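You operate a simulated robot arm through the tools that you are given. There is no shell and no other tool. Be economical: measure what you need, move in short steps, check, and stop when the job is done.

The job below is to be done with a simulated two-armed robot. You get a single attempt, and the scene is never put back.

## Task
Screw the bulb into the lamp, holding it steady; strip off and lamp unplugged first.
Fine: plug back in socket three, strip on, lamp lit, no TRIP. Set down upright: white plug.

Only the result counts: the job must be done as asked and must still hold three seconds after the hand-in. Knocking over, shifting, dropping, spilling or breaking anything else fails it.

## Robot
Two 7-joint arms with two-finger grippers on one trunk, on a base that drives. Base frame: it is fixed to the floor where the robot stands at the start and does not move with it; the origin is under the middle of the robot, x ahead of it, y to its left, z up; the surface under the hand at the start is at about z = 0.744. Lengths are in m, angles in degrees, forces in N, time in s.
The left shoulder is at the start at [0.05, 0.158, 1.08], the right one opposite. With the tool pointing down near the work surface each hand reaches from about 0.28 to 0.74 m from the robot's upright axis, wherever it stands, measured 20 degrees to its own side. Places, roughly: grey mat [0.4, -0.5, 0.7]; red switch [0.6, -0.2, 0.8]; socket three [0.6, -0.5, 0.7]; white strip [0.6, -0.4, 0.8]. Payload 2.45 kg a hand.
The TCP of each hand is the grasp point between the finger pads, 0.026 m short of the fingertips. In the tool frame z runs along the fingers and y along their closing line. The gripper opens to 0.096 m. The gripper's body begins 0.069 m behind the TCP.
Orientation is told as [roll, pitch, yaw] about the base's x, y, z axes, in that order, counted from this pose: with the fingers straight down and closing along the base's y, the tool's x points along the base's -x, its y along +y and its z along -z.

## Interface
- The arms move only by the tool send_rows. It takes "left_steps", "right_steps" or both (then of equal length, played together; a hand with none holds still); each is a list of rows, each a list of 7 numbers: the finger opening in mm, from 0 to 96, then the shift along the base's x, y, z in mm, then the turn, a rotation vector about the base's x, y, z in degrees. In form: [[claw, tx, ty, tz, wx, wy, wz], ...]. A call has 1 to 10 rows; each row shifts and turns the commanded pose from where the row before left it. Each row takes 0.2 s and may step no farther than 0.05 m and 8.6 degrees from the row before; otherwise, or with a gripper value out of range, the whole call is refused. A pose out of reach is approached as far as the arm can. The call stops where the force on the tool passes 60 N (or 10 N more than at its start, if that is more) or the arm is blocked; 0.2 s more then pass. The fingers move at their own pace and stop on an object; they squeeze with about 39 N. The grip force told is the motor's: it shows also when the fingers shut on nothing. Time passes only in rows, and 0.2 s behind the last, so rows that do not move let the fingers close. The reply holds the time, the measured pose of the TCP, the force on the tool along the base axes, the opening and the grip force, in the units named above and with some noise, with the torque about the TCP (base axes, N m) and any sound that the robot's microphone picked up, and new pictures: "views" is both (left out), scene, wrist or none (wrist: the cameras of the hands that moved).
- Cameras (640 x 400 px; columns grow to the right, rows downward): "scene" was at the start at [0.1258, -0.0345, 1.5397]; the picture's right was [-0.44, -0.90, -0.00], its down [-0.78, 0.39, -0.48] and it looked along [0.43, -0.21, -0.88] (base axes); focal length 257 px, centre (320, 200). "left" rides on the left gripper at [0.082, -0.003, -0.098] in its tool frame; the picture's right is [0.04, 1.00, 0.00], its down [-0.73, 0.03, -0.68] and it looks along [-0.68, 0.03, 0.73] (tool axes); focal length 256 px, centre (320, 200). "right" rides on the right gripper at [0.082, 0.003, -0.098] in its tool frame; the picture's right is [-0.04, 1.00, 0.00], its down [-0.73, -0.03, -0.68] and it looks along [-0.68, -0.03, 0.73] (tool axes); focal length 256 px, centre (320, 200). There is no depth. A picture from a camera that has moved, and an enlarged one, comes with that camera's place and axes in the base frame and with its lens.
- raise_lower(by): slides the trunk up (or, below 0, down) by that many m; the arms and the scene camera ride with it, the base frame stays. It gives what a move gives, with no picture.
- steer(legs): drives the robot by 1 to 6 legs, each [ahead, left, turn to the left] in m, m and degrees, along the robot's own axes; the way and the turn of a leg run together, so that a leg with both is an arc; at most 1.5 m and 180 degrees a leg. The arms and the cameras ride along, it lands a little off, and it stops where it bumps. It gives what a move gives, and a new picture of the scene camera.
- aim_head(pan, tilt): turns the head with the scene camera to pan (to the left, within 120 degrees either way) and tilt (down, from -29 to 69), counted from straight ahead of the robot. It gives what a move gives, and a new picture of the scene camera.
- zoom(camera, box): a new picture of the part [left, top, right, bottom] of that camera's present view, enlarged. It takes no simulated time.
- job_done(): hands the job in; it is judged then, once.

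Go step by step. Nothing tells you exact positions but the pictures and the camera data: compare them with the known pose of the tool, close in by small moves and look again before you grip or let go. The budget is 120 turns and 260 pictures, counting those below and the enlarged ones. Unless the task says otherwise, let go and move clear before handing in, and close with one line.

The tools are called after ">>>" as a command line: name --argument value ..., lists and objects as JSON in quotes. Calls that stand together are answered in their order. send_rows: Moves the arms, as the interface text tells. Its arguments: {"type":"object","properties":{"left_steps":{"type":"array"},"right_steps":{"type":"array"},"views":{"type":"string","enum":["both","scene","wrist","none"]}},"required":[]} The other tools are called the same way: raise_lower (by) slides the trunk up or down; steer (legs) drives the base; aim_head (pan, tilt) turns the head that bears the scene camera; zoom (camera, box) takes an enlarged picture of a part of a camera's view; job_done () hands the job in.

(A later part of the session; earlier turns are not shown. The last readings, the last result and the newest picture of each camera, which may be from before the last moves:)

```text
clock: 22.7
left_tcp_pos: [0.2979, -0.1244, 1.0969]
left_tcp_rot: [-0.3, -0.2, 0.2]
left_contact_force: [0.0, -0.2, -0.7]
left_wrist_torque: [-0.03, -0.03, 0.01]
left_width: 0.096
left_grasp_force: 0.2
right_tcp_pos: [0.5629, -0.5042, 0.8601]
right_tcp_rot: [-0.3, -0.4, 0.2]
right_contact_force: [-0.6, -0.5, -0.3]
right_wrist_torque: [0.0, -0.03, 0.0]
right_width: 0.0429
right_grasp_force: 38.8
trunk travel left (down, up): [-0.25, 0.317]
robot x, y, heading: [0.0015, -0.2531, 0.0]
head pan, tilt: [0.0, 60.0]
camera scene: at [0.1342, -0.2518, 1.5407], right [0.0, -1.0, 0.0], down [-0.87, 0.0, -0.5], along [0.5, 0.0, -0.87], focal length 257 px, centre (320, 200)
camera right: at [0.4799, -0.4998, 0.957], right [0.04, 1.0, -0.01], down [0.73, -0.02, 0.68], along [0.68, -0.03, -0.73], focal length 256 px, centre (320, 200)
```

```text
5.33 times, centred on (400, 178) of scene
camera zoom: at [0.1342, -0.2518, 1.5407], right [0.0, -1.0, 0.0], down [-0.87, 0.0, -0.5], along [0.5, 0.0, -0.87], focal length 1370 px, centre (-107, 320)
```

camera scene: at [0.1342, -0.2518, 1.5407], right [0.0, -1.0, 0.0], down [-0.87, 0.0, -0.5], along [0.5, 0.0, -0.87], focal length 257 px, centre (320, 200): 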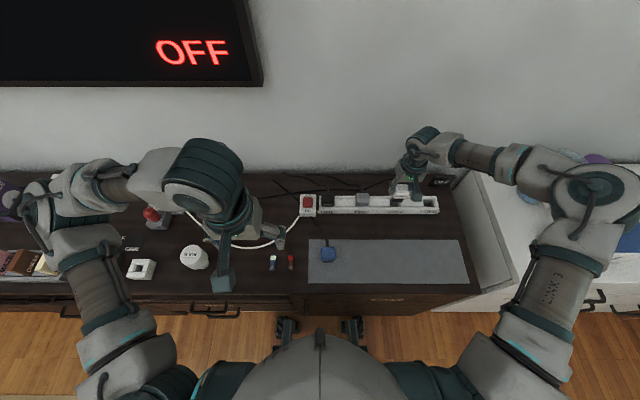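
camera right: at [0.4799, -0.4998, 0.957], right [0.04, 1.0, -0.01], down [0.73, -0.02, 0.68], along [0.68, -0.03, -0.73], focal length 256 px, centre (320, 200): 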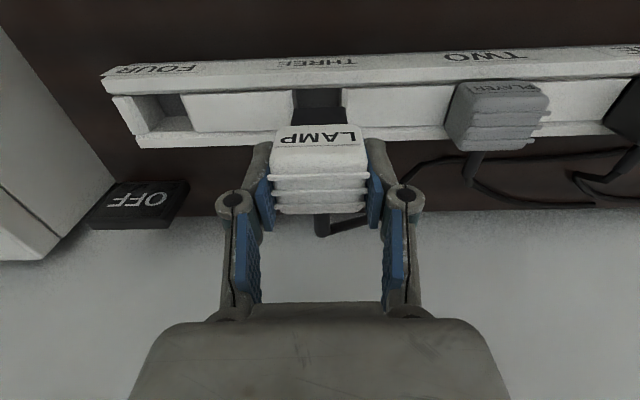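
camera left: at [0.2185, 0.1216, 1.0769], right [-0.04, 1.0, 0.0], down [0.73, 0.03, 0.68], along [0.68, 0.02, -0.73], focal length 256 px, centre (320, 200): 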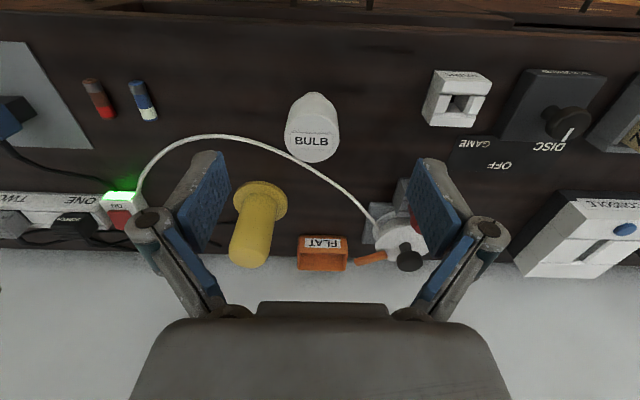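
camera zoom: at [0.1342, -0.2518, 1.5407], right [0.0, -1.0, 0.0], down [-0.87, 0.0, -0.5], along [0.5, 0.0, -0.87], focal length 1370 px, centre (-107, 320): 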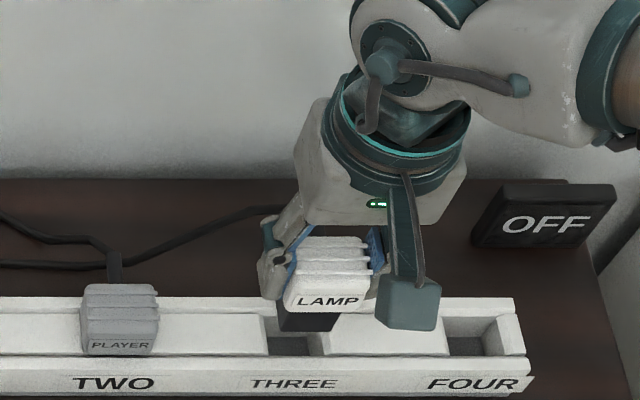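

Plug is out. I carry it over the strip's front rail to the empty part of the grey mat, around [0.39, -0.50].

>>> send_rows --right_steps '[[0, 0, 0, 25, 0, 0, 0], [0, -20, 0, 5, 0, 0, 0], [0, -38, 0, 0, 0, 0, 0], [0, -38, 0, 0, 0, 0, 0], [0, -38, 0, 0, 0, 0, 0], [0, -38, 0, 0, 0, 0, 0], [0, 0, 0, -20, 0, 0, 0], [0, 0, 0, -20, 0, 0, 0]]' --views "both"

>>> zoom --camera "scene" --box '[300, 160, 480, 290]'

```text
clock: 24.5
left_tcp_pos: [0.2987, -0.1256, 1.0977]
left_tcp_rot: [-0.4, -0.3, 0.3]
left_contact_force: [0.5, 0.9, -0.4]
left_wrist_torque: [0.05, 0.0, 0.03]
left_width: 0.096
left_grasp_force: 0.1
right_tcp_pos: [0.3922, -0.5035, 0.8488]
right_tcp_rot: [-0.4, -0.5, 0.2]
right_contact_force: [0.0, 0.1, -1.2]
right_wrist_torque: [0.03, 0.01, 0.02]
right_width: 0.0429
right_grasp_force: 38.7
trunk travel left (down, up): [-0.25, 0.317]
robot x, y, heading: [-0.0003, -0.2511, 0.4]
head pan, tilt: [0.0, 60.0]
camera scene: at [0.1344, -0.2525, 1.5406], right [0.0, -1.0, 0.0], down [-0.87, 0.0, -0.5], along [0.5, 0.0, -0.87], focal length 257 px, centre (320, 200)
camera right: at [0.3087, -0.5004, 0.9467], right [0.04, 1.0, -0.01], down [0.73, -0.02, 0.68], along [0.68, -0.03, -0.73], focal length 256 px, centre (320, 200)
```

scene: 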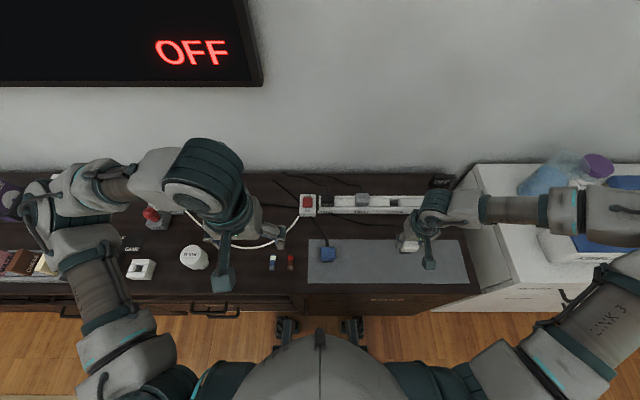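
right: 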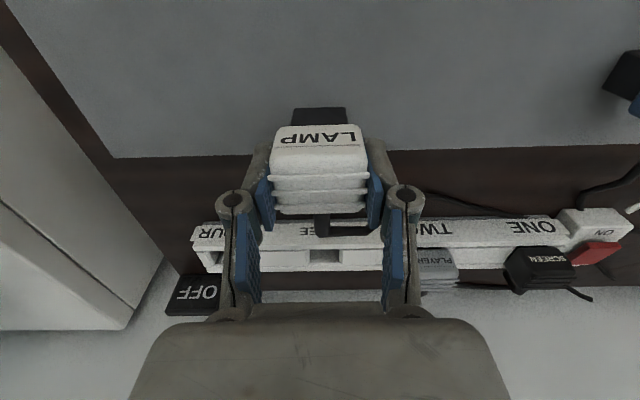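

```text
3.08 times, centred on (390, 225) of scene
camera zoom: at [0.1344, -0.2525, 1.5406], right [0.0, -1.0, 0.0], down [-0.87, 0.0, -0.5], along [0.5, 0.0, -0.87], focal length 790 px, centre (105, 123)
```

zoom: 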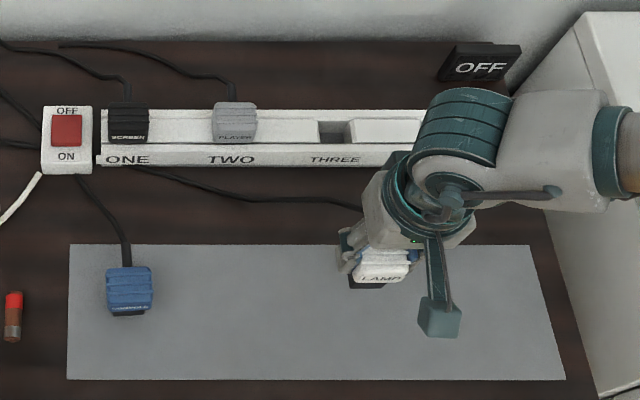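

Over the mat. I lower slowly, watching the force.

>>> send_rows --right_steps '[[0, 0, 0, -10, 0, 0, 0], [0, 0, 0, -10, 0, 0, 0], [0, 0, 0, -7, 0, 0, 0], [0, 0, 0, -5, 0, 0, 0], [0, 0, 0, -5, 0, 0, 0]]' --views "none"

>>> zoom --camera "right" --box '[220, 60, 420, 260]'

```text
clock: 25.7
left_tcp_pos: [0.2992, -0.1246, 1.0975]
left_tcp_rot: [-0.3, -0.4, 0.3]
left_contact_force: [0.2, 0.4, -0.3]
left_wrist_torque: [0.0, 0.01, -0.06]
left_width: 0.0961
left_grasp_force: 0.1
right_tcp_pos: [0.3906, -0.504, 0.811]
right_tcp_rot: [-0.3, -0.4, 0.3]
right_contact_force: [-0.1, 1.0, -0.8]
right_wrist_torque: [-0.02, -0.02, 0.03]
right_width: 0.0427
right_grasp_force: 39.1
trunk travel left (down, up): [-0.25, 0.317]
robot x, y, heading: [0.0008, -0.2504, 0.0]
head pan, tilt: [0.0, 60.0]
```

```text
2.00 times, centred on (320, 160) of right
camera zoom: at [0.3085, -0.5014, 0.9089], right [0.04, 1.0, -0.01], down [0.73, -0.02, 0.68], along [0.68, -0.03, -0.73], focal length 512 px, centre (320, 280)
```

zoom: 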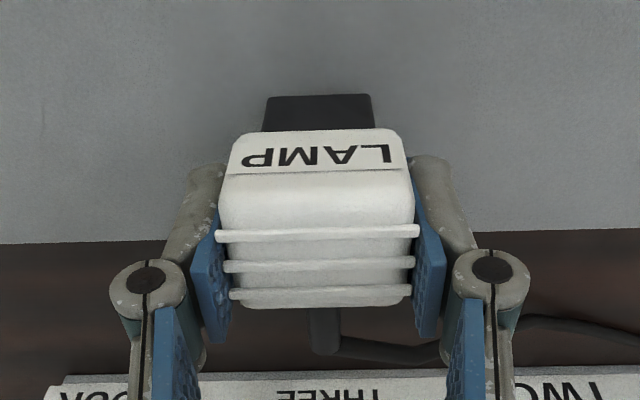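

Close to the mat but still no contact; continuing with 3 mm steps.

>>> send_rows --right_steps '[[0, 0, 0, -3, 0, 0, 0], [0, 0, 0, -3, 0, 0, 0], [0, 0, 0, -2, 0, 0, 0]]' --views "none"

>>> zoom --camera "right" --box '[220, 60, 420, 260]'

```text
clock: 26.5
left_tcp_pos: [0.2989, -0.1267, 1.0974]
left_tcp_rot: [-0.3, -0.4, 0.3]
left_contact_force: [0.1, 1.0, -0.4]
left_wrist_torque: [-0.01, 0.02, 0.03]
left_width: 0.0961
left_grasp_force: 0.1
right_tcp_pos: [0.3903, -0.5053, 0.8045]
right_tcp_rot: [-0.3, -0.4, 0.2]
right_contact_force: [0.2, 0.2, -0.7]
right_wrist_torque: [0.04, 0.0, 0.0]
right_width: 0.043
right_grasp_force: 39.4
trunk travel left (down, up): [-0.25, 0.317]
robot x, y, heading: [0.0025, -0.249, 0.2]
head pan, tilt: [0.0, 60.0]
```

```text
2.00 times, centred on (320, 160) of right
camera zoom: at [0.3088, -0.501, 0.9017], right [0.04, 1.0, -0.01], down [0.73, -0.02, 0.68], along [0.68, -0.03, -0.73], focal length 512 px, centre (320, 280)
```

zoom: 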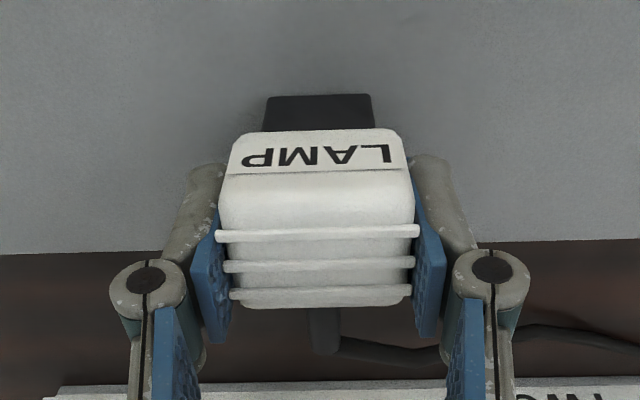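

>>> send_rows --right_steps '[[0, 0, 0, -2, 0, 0, 0], [0, 0, 0, -2, 0, 0, 0], [0, 0, 0, -2, 0, 0, 0]]' --views "none"

```text
clock: 27.3
left_tcp_pos: [0.2991, -0.1246, 1.0982]
left_tcp_rot: [-0.4, -0.3, 0.3]
left_contact_force: [-1.0, 0.4, -0.6]
left_wrist_torque: [-0.03, 0.0, -0.01]
left_width: 0.096
left_grasp_force: 0.1
right_tcp_pos: [0.3899, -0.504, 0.7997]
right_tcp_rot: [-0.3, -0.5, 0.2]
right_contact_force: [-0.3, -0.4, 9.4]
right_wrist_torque: [-0.14, 0.07, -0.01]
right_width: 0.0428
right_grasp_force: 39.0
trunk travel left (down, up): [-0.25, 0.317]
robot x, y, heading: [0.0009, -0.2525, 0.2]
head pan, tilt: [0.0, 60.0]
```

Contact at TCP z≈0.80 (9 N). I release and lift clear.

>>> send_rows --right_steps '[[0, 0, 0, 1, 0, 0, 0], [60, 0, 0, 0, 0, 0, 0], [80, 0, 0, 0, 0, 0, 0], [80, 0, 0, 10, 0, 0, 0], [90, 0, 0, 30, 0, 0, 0], [90, 0, 0, 40, 0, 0, 0], [90, 0, 0, 40, 0, 0, 0], [90, 0, 0, 40, 0, 0, 0], [90, 0, 0, 40, 0, 0, 0]]' --views "both"

>>> zoom --camera "right" --box '[220, 60, 420, 220]'

```text
clock: 29.3
left_tcp_pos: [0.2985, -0.1246, 1.0977]
left_tcp_rot: [-0.2, -0.3, 0.3]
left_contact_force: [0.1, -0.2, 0.2]
left_wrist_torque: [0.01, -0.04, 0.0]
left_width: 0.0961
left_grasp_force: 0.1
right_tcp_pos: [0.3901, -0.5075, 1.0008]
right_tcp_rot: [-0.3, -0.4, 0.2]
right_contact_force: [0.0, -0.3, -0.1]
right_wrist_torque: [0.01, 0.04, 0.02]
right_width: 0.0901
right_grasp_force: 0.1
trunk travel left (down, up): [-0.25, 0.317]
robot x, y, heading: [0.003, -0.2538, 0.2]
head pan, tilt: [0.0, 60.0]
camera scene: at [0.1326, -0.2523, 1.5409], right [0.0, -1.0, 0.0], down [-0.87, 0.0, -0.5], along [0.5, 0.0, -0.87], focal length 257 px, centre (320, 200)
camera right: at [0.307, -0.5034, 1.0981], right [0.04, 1.0, -0.01], down [0.73, -0.02, 0.68], along [0.68, -0.03, -0.73], focal length 256 px, centre (320, 200)
```

scene: 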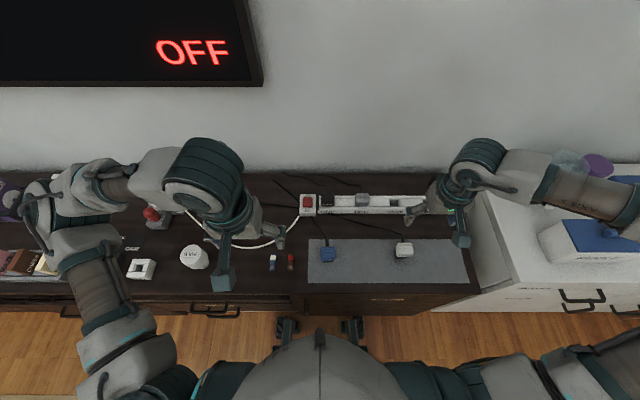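
right: 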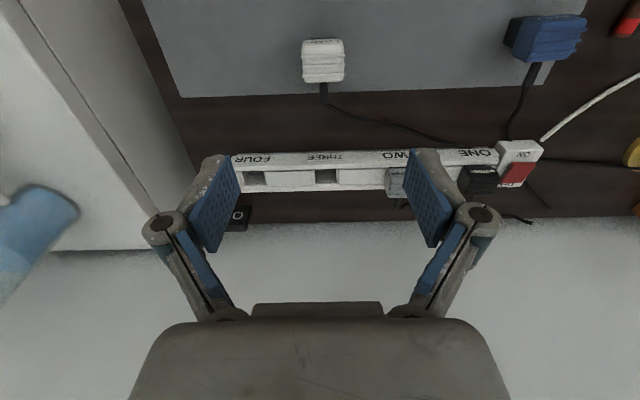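

```text
2.50 times, centred on (320, 140) of right
camera zoom: at [0.307, -0.5034, 1.0981], right [0.04, 1.0, -0.01], down [0.73, -0.02, 0.68], along [0.68, -0.03, -0.73], focal length 640 px, centre (320, 350)
```

zoom: 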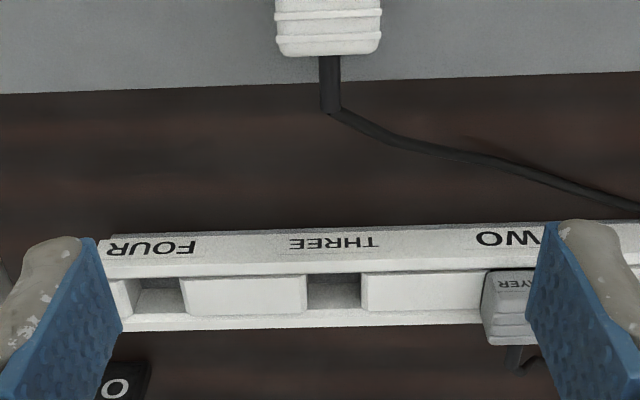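

The white plug stands upright on the mat, strip off. Now I drive back left so the lamp is straight ahead between both arms.

>>> steer --legs '[[0, 0.3, 0]]'

>>> zoom --camera "left" --box '[120, 0, 440, 200]'

>>> zoom --camera "right" --box '[320, 0, 640, 200]'

```text
clock: 31.3
left_tcp_pos: [0.2974, 0.1473, 1.0993]
left_tcp_rot: [0.6, -0.3, 0.1]
left_contact_force: [0.2, 0.1, -0.5]
left_wrist_torque: [-0.03, -0.04, 0.0]
left_width: 0.0959
left_grasp_force: 0.1
right_tcp_pos: [0.3894, -0.2329, 0.9955]
right_tcp_rot: [0.7, -0.5, 0.1]
right_contact_force: [0.1, -0.2, 0.2]
right_wrist_torque: [-0.04, -0.03, 0.02]
right_width: 0.0902
right_grasp_force: 0.0
trunk travel left (down, up): [-0.25, 0.317]
robot x, y, heading: [-0.0004, 0.0359, 0.0]
head pan, tilt: [0.0, 60.0]
camera scene: at [0.133, 0.0128, 1.5405], right [0.0, -1.0, -0.02], down [-0.87, 0.01, -0.5], along [0.5, 0.02, -0.87], focal length 257 px, centre (320, 200)
```

scene: 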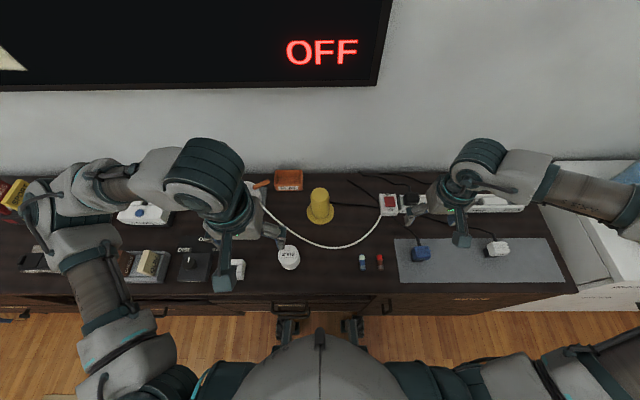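

```text
2.00 times, centred on (280, 100) of left
camera zoom: at [0.2151, 0.1428, 1.1977], right [-0.04, 1.0, 0.01], down [0.73, 0.02, 0.68], along [0.68, 0.04, -0.73], focal length 512 px, centre (400, 400)
```

zoom: 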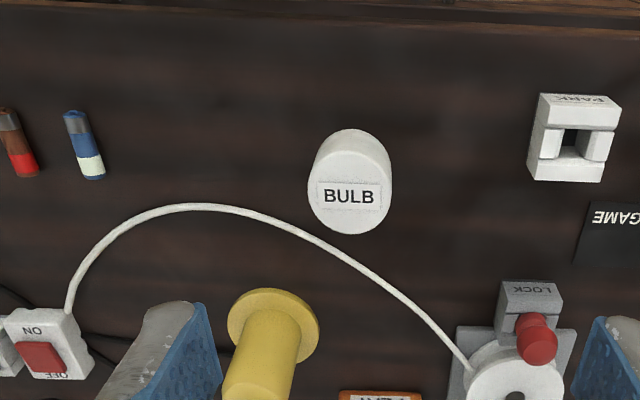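

```text
2.00 times, centred on (480, 100) of right
camera zoom: at [0.3071, -0.2313, 1.0926], right [0.04, 1.0, 0.01], down [0.73, -0.04, 0.68], along [0.68, -0.02, -0.73], focal length 512 px, centre (0, 400)
```

zoom: 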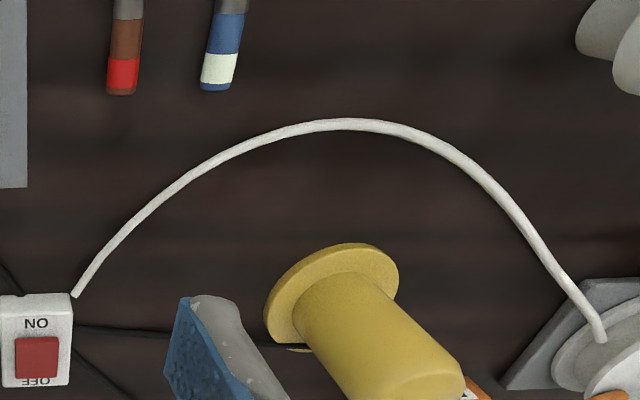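

Bulb about [0.352, 0.117], top z≈0.84, diameter ≈57 mm. I check the lamp's top for its socket.

>>> zoom --camera "scene" --box '[290, 175, 350, 235]'

>>> zoom --camera "right" --box '[440, 100, 640, 225]'

>>> zoom --camera "scene" --box '[260, 220, 340, 280]'

```text
6.67 times, centred on (320, 205) of scene
camera zoom: at [0.133, 0.0128, 1.5405], right [0.0, -1.0, -0.02], down [-0.87, 0.01, -0.5], along [0.5, 0.02, -0.87], focal length 1713 px, centre (320, 167)
```

zoom: 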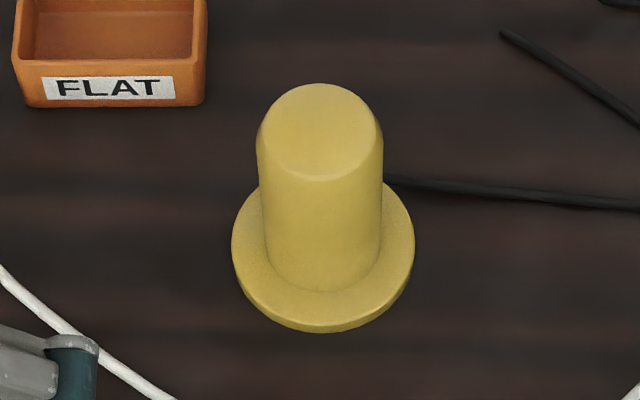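

```text
3.20 times, centred on (540, 162) of right
camera zoom: at [0.3071, -0.2313, 1.0926], right [0.04, 1.0, 0.01], down [0.73, -0.04, 0.68], along [0.68, -0.02, -0.73], focal length 819 px, centre (-384, 320)
```

zoom: 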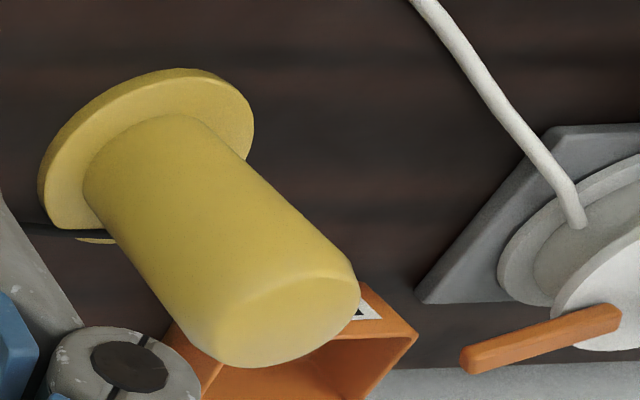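

```text
6.67 times, centred on (300, 250) of scene
camera zoom: at [0.133, 0.0128, 1.5405], right [0.0, -1.0, -0.02], down [-0.87, 0.01, -0.5], along [0.5, 0.02, -0.87], focal length 1713 px, centre (453, -133)
```

zoom: 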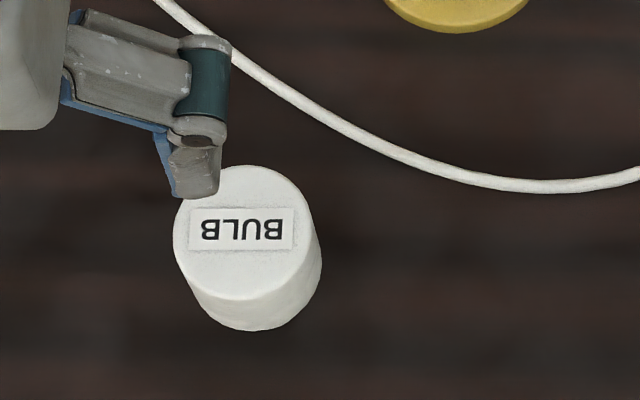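

The lamp's top looks plain; I look at the bulb's underside/neck from the right camera's side view.

>>> zoom --camera "right" --box '[580, 0, 640, 60]'

>>> send_rows --left_steps '[[96, 30, 0, -10, 0, 0, 0], [96, 30, -20, -10, 0, 0, 0], [96, 30, -30, -10, 0, 0, 0], [96, 30, -30, -10, 0, 0, 0], [96, 30, -30, -10, 0, 0, 0]]' --right_steps '[[96, -10, 10, 0, 0, 0, 0], [96, -20, 10, -20, 0, 0, 0], [96, -20, 20, -20, 0, 0, 0], [96, -20, 20, -20, 0, 0, 0], [96, -20, 20, -20, 0, 0, 0]]' --views "wrist"

```text
6.67 times, centred on (610, 30) of right
camera zoom: at [0.3071, -0.2313, 1.0926], right [0.04, 1.0, 0.01], down [0.73, -0.04, 0.68], along [0.68, -0.02, -0.73], focal length 1707 px, centre (-1613, 1333)
```

zoom: 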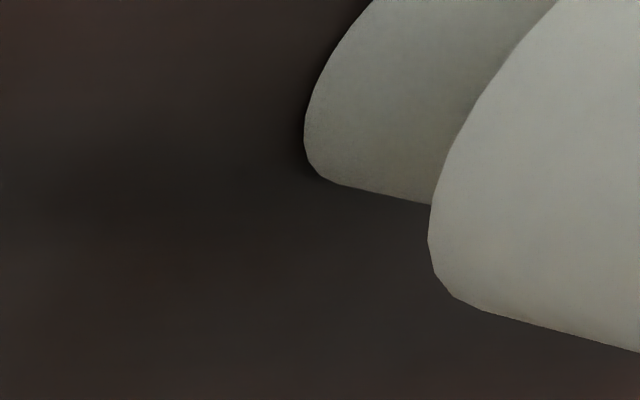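

```text
clock: 32.5
left_tcp_pos: [0.4482, 0.0688, 1.0464]
left_tcp_rot: [-0.9, -0.3, 0.2]
left_contact_force: [0.4, 0.9, 0.0]
left_wrist_torque: [-0.06, 0.07, -0.01]
left_width: 0.0961
left_grasp_force: 0.0
right_tcp_pos: [0.3029, -0.1218, 0.9227]
right_tcp_rot: [-0.9, -0.4, 0.3]
right_contact_force: [0.7, -0.1, 0.0]
right_wrist_torque: [-0.02, 0.06, 0.0]
right_width: 0.0963
right_grasp_force: 0.0
right hand out of reach, approached as far as the arm can: row 5
trunk travel left (down, up): [-0.25, 0.317]
robot x, y, heading: [-0.0004, 0.0423, 0.2]
head pan, tilt: [0.0, 60.0]
camera right: at [0.2207, -0.1184, 1.0196], right [0.04, 1.0, -0.02], down [0.73, -0.02, 0.68], along [0.68, -0.04, -0.73], focal length 256 px, centre (320, 200)
camera left: at [0.3652, 0.067, 1.1449], right [-0.04, 1.0, -0.02], down [0.73, 0.04, 0.68], along [0.68, 0.02, -0.73], focal length 256 px, centre (320, 200)
```

right: 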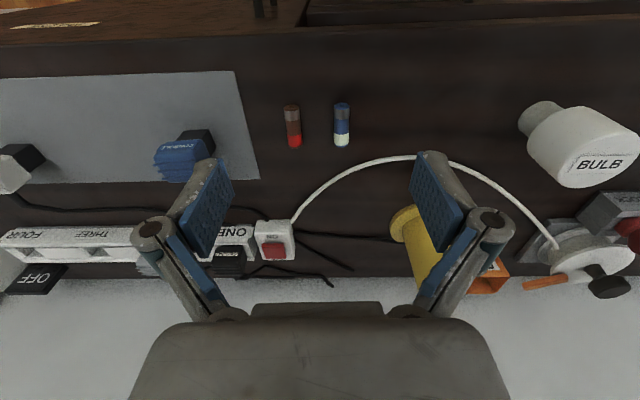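
left: 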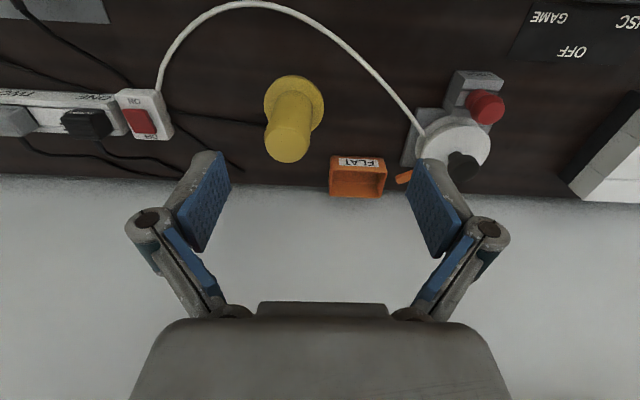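

>>> zoom --camera "left" --box '[240, 50, 350, 180]'

>>> zoom --camera "right" --box '[500, 80, 640, 200]'

```text
3.08 times, centred on (295, 115) of left
camera zoom: at [0.3652, 0.067, 1.1449], right [-0.04, 1.0, -0.02], down [0.73, 0.04, 0.68], along [0.68, 0.02, -0.73], focal length 788 px, centre (397, 462)
```

zoom: 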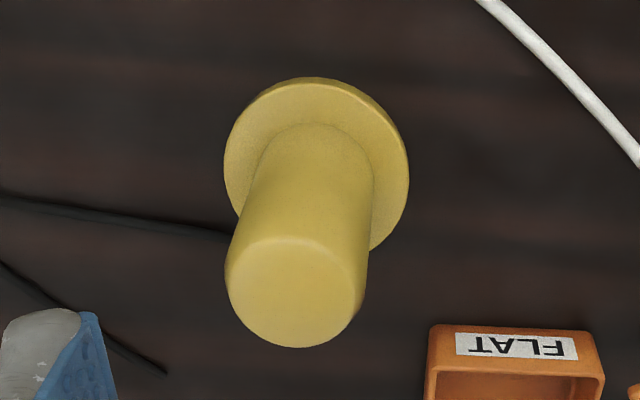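

```text
3.33 times, centred on (570, 140) of right
camera zoom: at [0.2207, -0.1184, 1.0196], right [0.04, 1.0, -0.02], down [0.73, -0.02, 0.68], along [0.68, -0.04, -0.73], focal length 853 px, centre (-513, 400)
```

zoom: 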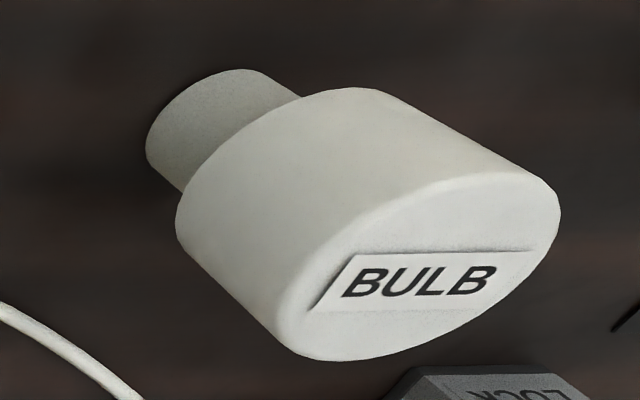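

The bulb has a ~38 mm neck below; the yellow piece's top is closed, so it may be a cover or have a detail I can't see from above. I pitch the right hand forward for a side view of it.

>>> send_rows --right_steps '[[96, 8, 8, -8, 0, -8.5, 0], [96, 8, 8, -8, 0, -8.5, 0], [96, 8, 8, -8, 0, -8.5, 0], [96, 8, 8, -8, 0, -8.5, 0], [96, 8, 8, -8, 0, -8.5, 0]]' --views "wrist"

```text
clock: 33.7
left_tcp_pos: [0.4467, 0.052, 1.0475]
left_tcp_rot: [-0.3, -0.4, 0.1]
left_contact_force: [-0.1, 0.2, 0.5]
left_wrist_torque: [-0.01, 0.04, 0.02]
left_width: 0.0959
left_grasp_force: 0.1
right_tcp_pos: [0.4177, -0.0722, 0.8876]
right_tcp_rot: [-0.2, -43.0, -0.2]
right_contact_force: [0.6, -0.7, 0.5]
right_wrist_torque: [0.04, 0.02, 0.02]
right_width: 0.0959
right_grasp_force: 0.1
right hand out of reach, approached as far as the arm can: row 1, 2, 3, 4, 5
trunk travel left (down, up): [-0.25, 0.317]
robot x, y, heading: [-0.0048, 0.0366, 0.1]
head pan, tilt: [0.0, 60.0]
camera right: at [0.291, -0.0673, 0.9028], right [0.04, 1.0, 0.02], down [0.07, -0.03, 1.0], along [1.0, -0.03, -0.07], focal length 256 px, centre (320, 200)
```

right: 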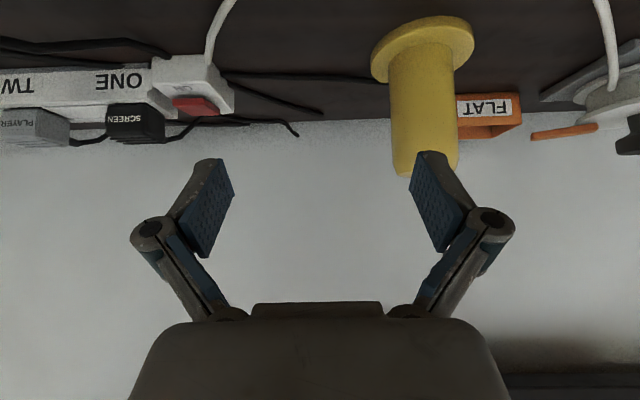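

>>> zoom --camera "right" --box '[340, 0, 540, 200]'

```text
2.00 times, centred on (440, 100) of right
camera zoom: at [0.291, -0.0673, 0.9028], right [0.04, 1.0, 0.02], down [0.07, -0.03, 1.0], along [1.0, -0.03, -0.07], focal length 512 px, centre (80, 400)
```

zoom: 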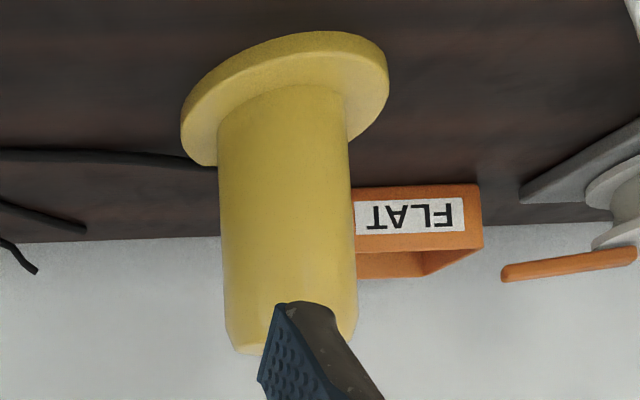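

The yellow lamp post is one solid-looking Ø~56 mm post of ~0.12 m height; the bulb's Ø57 body should end up sitting on it, neck inside. I now bring the left hand over the bulb to grip it.

>>> send_rows --left_steps '[[96, -24, 17, -15, 0, 0, 0], [96, -24, 17, -25, 0, 0, 0], [96, -24, 16, -35, 0, 0, 0], [96, -23, 16, -40, 0, 0, 0], [96, 0, 0, 0, 0, 0, 0]]' --views "both"

>>> zoom --camera "left" --box '[200, 60, 440, 210]'

```text
clock: 34.9
left_tcp_pos: [0.3524, 0.1157, 0.931]
left_tcp_rot: [-0.1, -0.3, 0.1]
left_contact_force: [0.9, 0.3, 0.4]
left_wrist_torque: [0.0, -0.02, -0.03]
left_width: 0.0959
left_grasp_force: 0.0
right_tcp_pos: [0.4174, -0.0738, 0.8869]
right_tcp_rot: [0.0, -43.0, -0.2]
right_contact_force: [-0.2, -0.4, -0.4]
right_wrist_torque: [-0.05, -0.03, 0.02]
right_width: 0.0962
right_grasp_force: 0.1
trunk travel left (down, up): [-0.25, 0.317]
robot x, y, heading: [-0.0021, 0.0392, 0.1]
head pan, tilt: [0.0, 60.0]
camera scene: at [0.1339, 0.0267, 1.5406], right [0.0, -1.0, -0.01], down [-0.87, 0.0, -0.5], along [0.5, 0.01, -0.87], focal length 257 px, centre (320, 200)
camera left: at [0.2695, 0.1136, 1.0296], right [-0.04, 1.0, 0.0], down [0.73, 0.03, 0.68], along [0.68, 0.03, -0.73], focal length 256 px, centre (320, 200)
```

scene: 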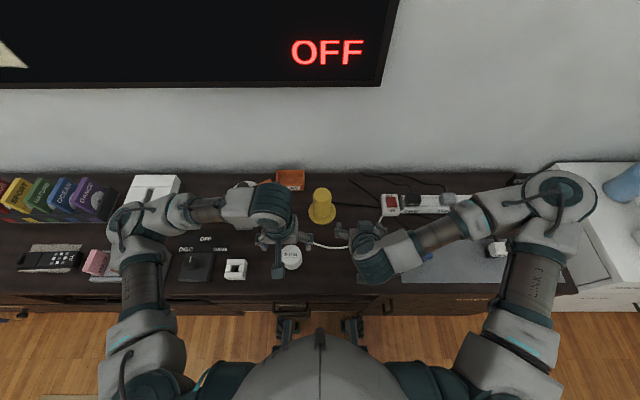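
left: 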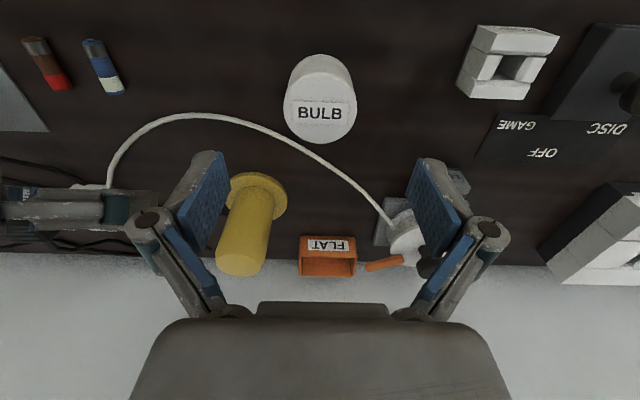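

```text
2.67 times, centred on (320, 135) of left
camera zoom: at [0.2695, 0.1136, 1.0296], right [-0.04, 1.0, 0.0], down [0.73, 0.03, 0.68], along [0.68, 0.03, -0.73], focal length 683 px, centre (320, 373)
```

zoom: 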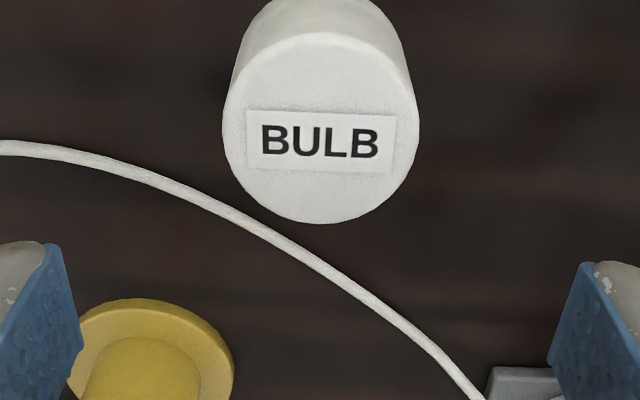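

Bulb centre ≈[0.354, 0.1175], top z≈0.83. I descend around it.

>>> send_rows --left_steps '[[96, 2, 2, -30, 0, 0, 0], [96, 0, 0, -30, 0, 0, 0], [96, 0, 0, -25, 0, 0, 0], [96, 0, 0, 0, 0, 0, 0]]' --views "wrist"

```text
clock: 35.9
left_tcp_pos: [0.3518, 0.1271, 0.8477]
left_tcp_rot: [-0.5, -0.4, 0.2]
left_contact_force: [-0.1, -0.5, -0.4]
left_wrist_torque: [-0.01, 0.01, 0.0]
left_width: 0.0959
left_grasp_force: 0.1
right_tcp_pos: [0.4177, -0.0651, 0.8878]
right_tcp_rot: [-0.7, -43.0, 0.4]
right_contact_force: [-0.2, 0.7, 0.1]
right_wrist_torque: [-0.05, 0.03, -0.04]
right_width: 0.0961
right_grasp_force: 0.0
trunk travel left (down, up): [-0.25, 0.317]
robot x, y, heading: [0.0019, 0.0419, -0.1]
head pan, tilt: [0.0, 60.0]
camera left: at [0.2692, 0.1247, 0.9456], right [-0.04, 1.0, -0.01], down [0.73, 0.04, 0.68], along [0.68, 0.02, -0.73], focal length 256 px, centre (320, 200)
```

left: 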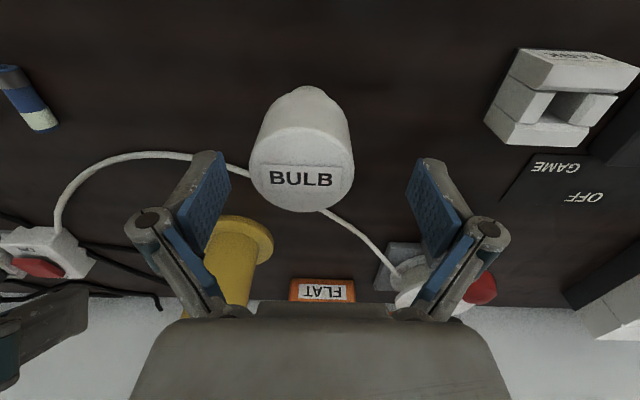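

The base swayed a bit: hand now ~10 mm too far left. I correct and re-look.

>>> send_rows --left_steps '[[96, 2, -10, -10, 0, 0, 0], [96, 0, 0, 0, 0, 0, 0], [96, 0, 0, 0, 0, 0, 0]]' --views "wrist"

```text
clock: 36.7
left_tcp_pos: [0.3532, 0.114, 0.8388]
left_tcp_rot: [-0.3, -0.4, 0.1]
left_contact_force: [1.2, -0.4, 0.4]
left_wrist_torque: [0.02, 0.01, -0.03]
left_width: 0.0959
left_grasp_force: 0.0
right_tcp_pos: [0.4166, -0.0676, 0.8864]
right_tcp_rot: [-0.4, -42.9, 0.2]
right_contact_force: [-1.2, -0.2, 0.6]
right_wrist_torque: [0.0, -0.01, 0.0]
right_width: 0.096
right_grasp_force: 0.0
trunk travel left (down, up): [-0.25, 0.317]
robot x, y, heading: [-0.0032, 0.0397, -0.2]
head pan, tilt: [0.0, 60.0]
camera left: at [0.2712, 0.111, 0.9362], right [-0.04, 1.0, -0.01], down [0.73, 0.04, 0.68], along [0.68, 0.03, -0.73], focal length 256 px, centre (320, 200)
```

left: 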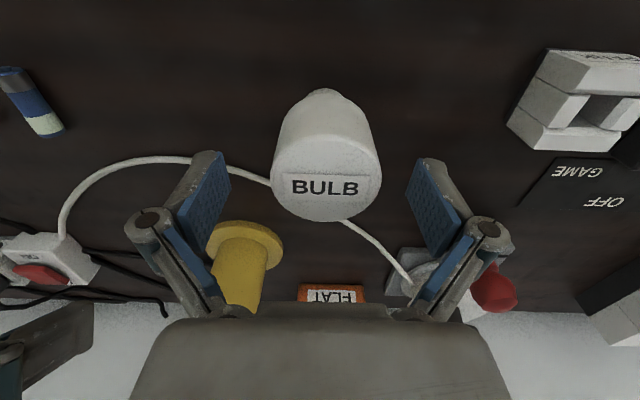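

Well centred now (within 3 mm). Lower to z≈0.812 and close.

>>> send_rows --left_steps '[[96, 0, 3, -10, 0, 0, 0], [96, 0, 0, -10, 0, 0, 0], [96, 0, 0, -7, 0, 0, 0], [60, 0, 0, 0, 0, 0, 0], [30, 0, 0, 0, 0, 0, 0], [30, 0, 0, 0, 0, 0, 0]]' --views "wrist"

```text
clock: 38.1
left_tcp_pos: [0.3551, 0.1156, 0.8117]
left_tcp_rot: [-0.4, -0.4, 0.2]
left_contact_force: [-0.1, 2.3, 4.3]
left_wrist_torque: [0.09, 0.03, -0.03]
left_width: 0.0588
left_grasp_force: 38.7
right_tcp_pos: [0.417, -0.0703, 0.8868]
right_tcp_rot: [-0.4, -42.9, 0.0]
right_contact_force: [-0.1, -0.3, 1.0]
right_wrist_torque: [-0.02, -0.01, 0.02]
right_width: 0.0961
right_grasp_force: 0.0
trunk travel left (down, up): [-0.25, 0.317]
robot x, y, heading: [0.0009, 0.0424, 0.1]
head pan, tilt: [0.0, 60.0]
camera left: at [0.2702, 0.1129, 0.9092], right [-0.04, 1.0, 0.0], down [0.73, 0.03, 0.68], along [0.68, 0.03, -0.73], focal length 256 px, centre (320, 200)
```

left: 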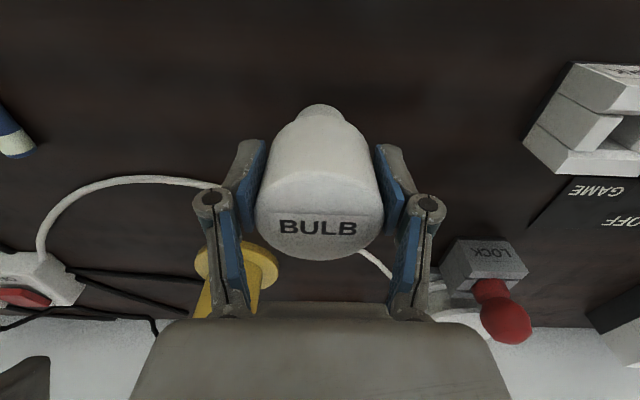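

Bulb gripped (58.8 mm; its foot is 0.068 below the TCP). I lift it straight up, while the right hand yaws toward the lamp post for the steadying grip.

>>> send_rows --left_steps '[[30, 0, 0, 25, 0, 0, 0], [30, 0, 0, 35, 0, 0, 0], [30, 0, 0, 35, 0, 0, 0], [30, 0, 0, 35, 0, 0, 0], [30, 0, 0, 35, 0, 0, 0]]' --right_steps '[[96, 0, 0, 0, 0, 0, 8.3], [96, 0, 8, 0, 0, 0, 8.3], [96, 0, 12, -5, 0, 0, 8.3], [96, 0, 15, -10, 0, 0, 0], [96, 0, 10, -10, 0, 0, 0]]' --views "both"

```text
clock: 39.3
left_tcp_pos: [0.355, 0.1176, 0.9755]
left_tcp_rot: [-0.3, -0.4, 0.1]
left_contact_force: [0.0, 0.2, -1.1]
left_wrist_torque: [-0.01, -0.01, -0.01]
left_width: 0.0586
left_grasp_force: 38.6
right_tcp_pos: [0.4253, -0.0199, 0.8613]
right_tcp_rot: [-0.4, -43.0, 25.0]
right_contact_force: [-0.3, 0.2, 0.8]
right_wrist_torque: [-0.01, -0.01, 0.03]
right_width: 0.0961
right_grasp_force: 0.1
right hand out of reach, approached as far as the arm can: row 1
trunk travel left (down, up): [-0.25, 0.317]
robot x, y, heading: [-0.0026, 0.0412, -0.0]
head pan, tilt: [0.0, 60.0]
camera scene: at [0.1336, 0.0386, 1.5407], right [0.0, -1.0, 0.0], down [-0.87, 0.0, -0.5], along [0.5, 0.0, -0.87], focal length 257 px, centre (320, 200)
camera right: at [0.3079, -0.0711, 0.8775], right [-0.39, 0.92, 0.02], down [0.08, 0.01, 1.0], along [0.92, 0.39, -0.07], focal length 256 px, centre (320, 200)
camera left: at [0.2716, 0.1147, 1.0738], right [-0.04, 1.0, 0.0], down [0.73, 0.03, 0.68], along [0.68, 0.02, -0.73], focal length 256 px, centre (320, 200)
```

scene: 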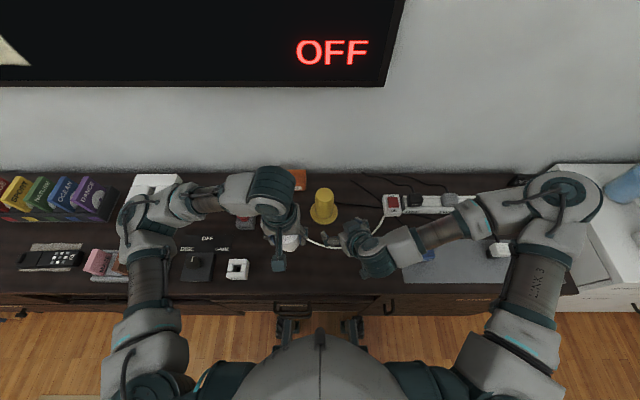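
right: 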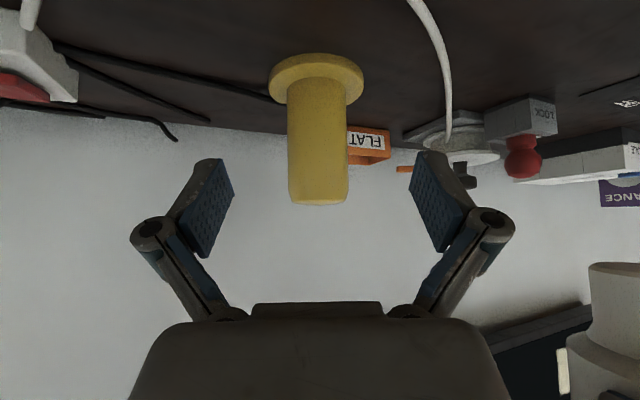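
left: 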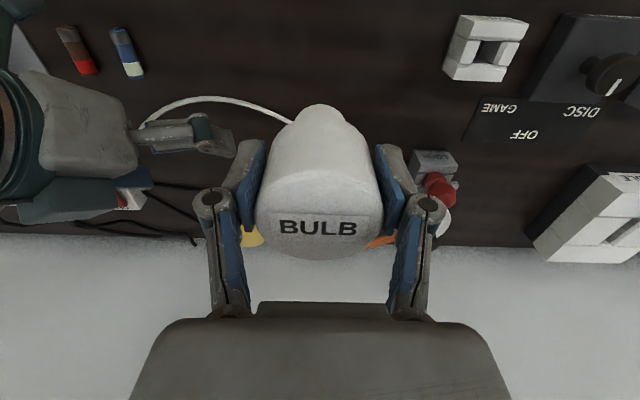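

Lamp axis ≈[0.531, 0.024], top z≈0.862, and centred in the right hand's view. I advance the right hand halfway, then re-check centring.

>>> send_rows --right_steps '[[96, 18, 8, -13, 0, 0, 0], [96, 18, 8, -13, 0, 0, 0], [96, 18, 8, -14, 0, 0, 0], [96, 0, 0, 0, 0, 0, 0]]' --views "wrist"

```text
clock: 40.3
left_tcp_pos: [0.3552, 0.1188, 0.976]
left_tcp_rot: [-0.3, -0.4, 0.3]
left_contact_force: [-0.3, 0.5, -0.6]
left_wrist_torque: [0.0, -0.02, 0.02]
left_width: 0.0587
left_grasp_force: 39.0
right_tcp_pos: [0.4771, -0.0244, 0.8373]
right_tcp_rot: [-0.3, -43.1, 25.0]
right_contact_force: [-0.7, 0.4, -0.2]
right_wrist_torque: [0.0, 0.02, -0.01]
right_width: 0.096
right_grasp_force: 0.0
right hand out of reach, approached as far as the arm can: row 1, 2, 3
trunk travel left (down, up): [-0.25, 0.317]
robot x, y, heading: [-0.0017, 0.0409, 0.2]
head pan, tilt: [0.0, 60.0]
camera right: at [0.3614, -0.0745, 0.8542], right [-0.39, 0.92, 0.02], down [0.08, 0.01, 1.0], along [0.92, 0.39, -0.07], focal length 256 px, centre (320, 200)
```

right: 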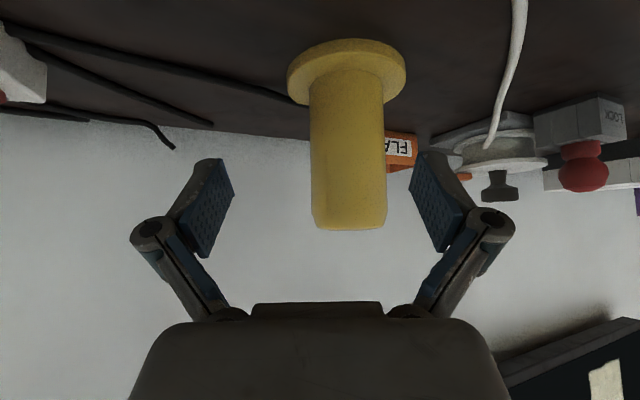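

The right arm hits its limit inward. I raise both hands and lower the trunk by the same amount to give the arm a better posture.

>>> send_rows --left_steps '[[30, 0, 0, 25, 0, 0, 0], [30, 0, 0, 25, 0, 0, 0], [30, 0, 0, 25, 0, 0, 0], [30, 0, 0, 25, 0, 0, 0]]' --right_steps '[[96, -10, -4, 30, 0, 0, 0], [96, -10, -4, 30, 0, 0, 0], [96, -10, -4, 30, 0, 0, 0], [96, 0, 0, 20, 0, 0, 0]]' --views "none"

>>> raise_lower --by -0.1

>>> send_rows --right_steps '[[96, 10, 10, 0, 0, 0, 0], [96, 10, 10, 0, 0, 0, 0], [96, 0, 0, 0, 0, 0, 0]]' --views "both"

```text
clock: 41.3
left_tcp_pos: [0.3551, 0.118, 1.0777]
left_tcp_rot: [-0.3, -0.4, 0.1]
left_contact_force: [1.0, -0.6, -0.6]
left_wrist_torque: [0.0, -0.04, 0.02]
left_width: 0.0584
left_grasp_force: 39.1
right_tcp_pos: [0.446, -0.035, 0.9482]
right_tcp_rot: [-0.2, -43.0, 24.8]
right_contact_force: [-0.4, 1.0, 0.9]
right_wrist_torque: [-0.01, -0.01, 0.03]
right_width: 0.0961
right_grasp_force: 0.1
trunk travel left (down, up): [-0.25, 0.317]
robot x, y, heading: [-0.0001, 0.0412, -0.2]
head pan, tilt: [0.0, 60.0]
```

```text
clock: 42.6
left_tcp_pos: [0.3528, 0.1165, 0.9778]
left_tcp_rot: [-0.3, -0.6, 0.2]
left_contact_force: [-0.7, 0.3, -1.5]
left_wrist_torque: [-0.01, 0.0, -0.02]
left_width: 0.0585
left_grasp_force: 39.1
right_tcp_pos: [0.4485, -0.037, 0.8475]
right_tcp_rot: [-0.4, -43.1, 25.0]
right_contact_force: [0.3, -0.7, 0.5]
right_wrist_torque: [-0.03, -0.03, -0.02]
right_width: 0.0962
right_grasp_force: 0.1
trunk travel left (down, up): [-0.15, 0.417]
robot x, y, heading: [0.0036, 0.0381, 0.3]
head pan, tilt: [0.0, 60.0]
```

```text
clock: 43.4
left_tcp_pos: [0.354, 0.1165, 0.9772]
left_tcp_rot: [-0.4, -0.5, 0.3]
left_contact_force: [-0.7, -0.5, -0.4]
left_wrist_torque: [0.0, 0.02, 0.02]
left_width: 0.0585
left_grasp_force: 39.2
right_tcp_pos: [0.4707, -0.0168, 0.8473]
right_tcp_rot: [-0.3, -43.0, 25.0]
right_contact_force: [0.0, 0.1, 0.7]
right_wrist_torque: [-0.03, -0.03, 0.02]
right_width: 0.096
right_grasp_force: 0.0
trunk travel left (down, up): [-0.15, 0.417]
robot x, y, heading: [0.0015, 0.0399, 0.0]
head pan, tilt: [0.0, 60.0]
camera scene: at [0.2251, 0.0394, 1.431], right [0.0, -1.0, 0.0], down [-0.87, 0.0, -0.5], along [0.5, 0.0, -0.87], focal length 257 px, centre (320, 200)
camera right: at [0.3533, -0.0666, 0.863], right [-0.39, 0.92, 0.02], down [0.08, 0.01, 1.0], along [0.92, 0.39, -0.07], focal length 256 px, centre (320, 200)
```

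scene: 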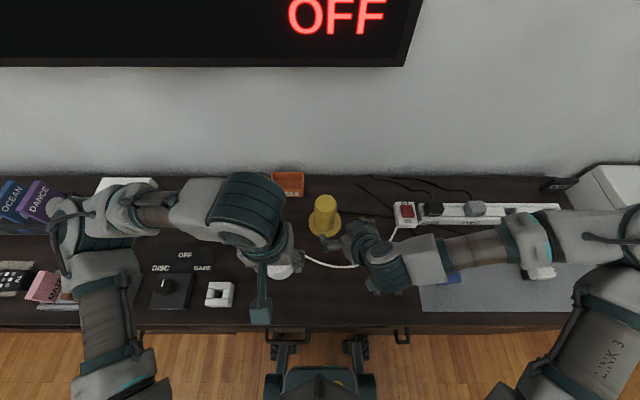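
right: 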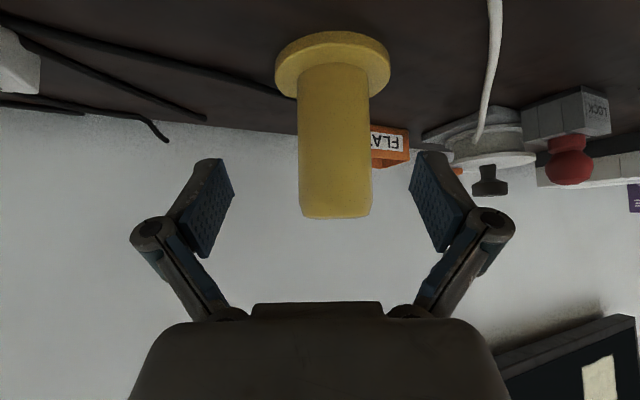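

Reach is fine now. The post is 12 mm to the hand's left; I correct laterally and advance to straddle the post at z≈0.795.

>>> send_rows --right_steps '[[96, -4, 11, -10, 0, 0, 0], [96, 16, 7, -14, 0, 0, 0], [96, 16, 7, -14, 0, 0, 0], [96, 0, 0, 0, 0, 0, 0]]' --views "wrist"

```text
clock: 44.4
left_tcp_pos: [0.3528, 0.1149, 0.9776]
left_tcp_rot: [-0.3, -0.5, 0.1]
left_contact_force: [0.1, -0.2, -0.8]
left_wrist_torque: [0.0, 0.02, -0.01]
left_width: 0.0585
left_grasp_force: 38.9
right_tcp_pos: [0.4972, 0.0078, 0.8085]
right_tcp_rot: [-0.4, -43.1, 25.0]
right_contact_force: [0.1, 0.1, 1.1]
right_wrist_torque: [0.0, 0.0, -0.01]
right_width: 0.0961
right_grasp_force: 0.0
trunk travel left (down, up): [-0.15, 0.417]
robot x, y, heading: [0.0002, 0.0425, -0.1]
head pan, tilt: [0.0, 60.0]
camera right: at [0.3803, -0.0412, 0.8241], right [-0.39, 0.92, 0.02], down [0.08, 0.01, 1.0], along [0.92, 0.39, -0.07], focal length 256 px, centre (320, 200)
```

right: 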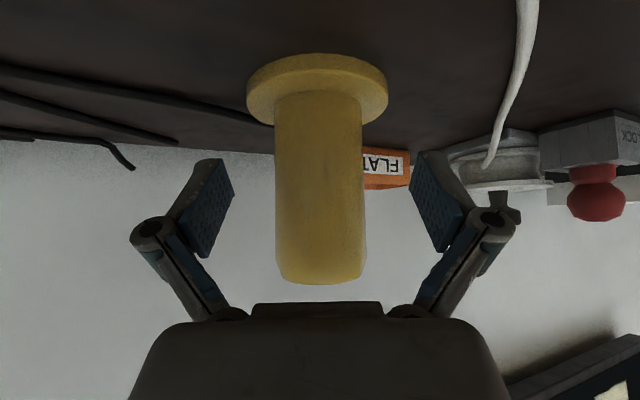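

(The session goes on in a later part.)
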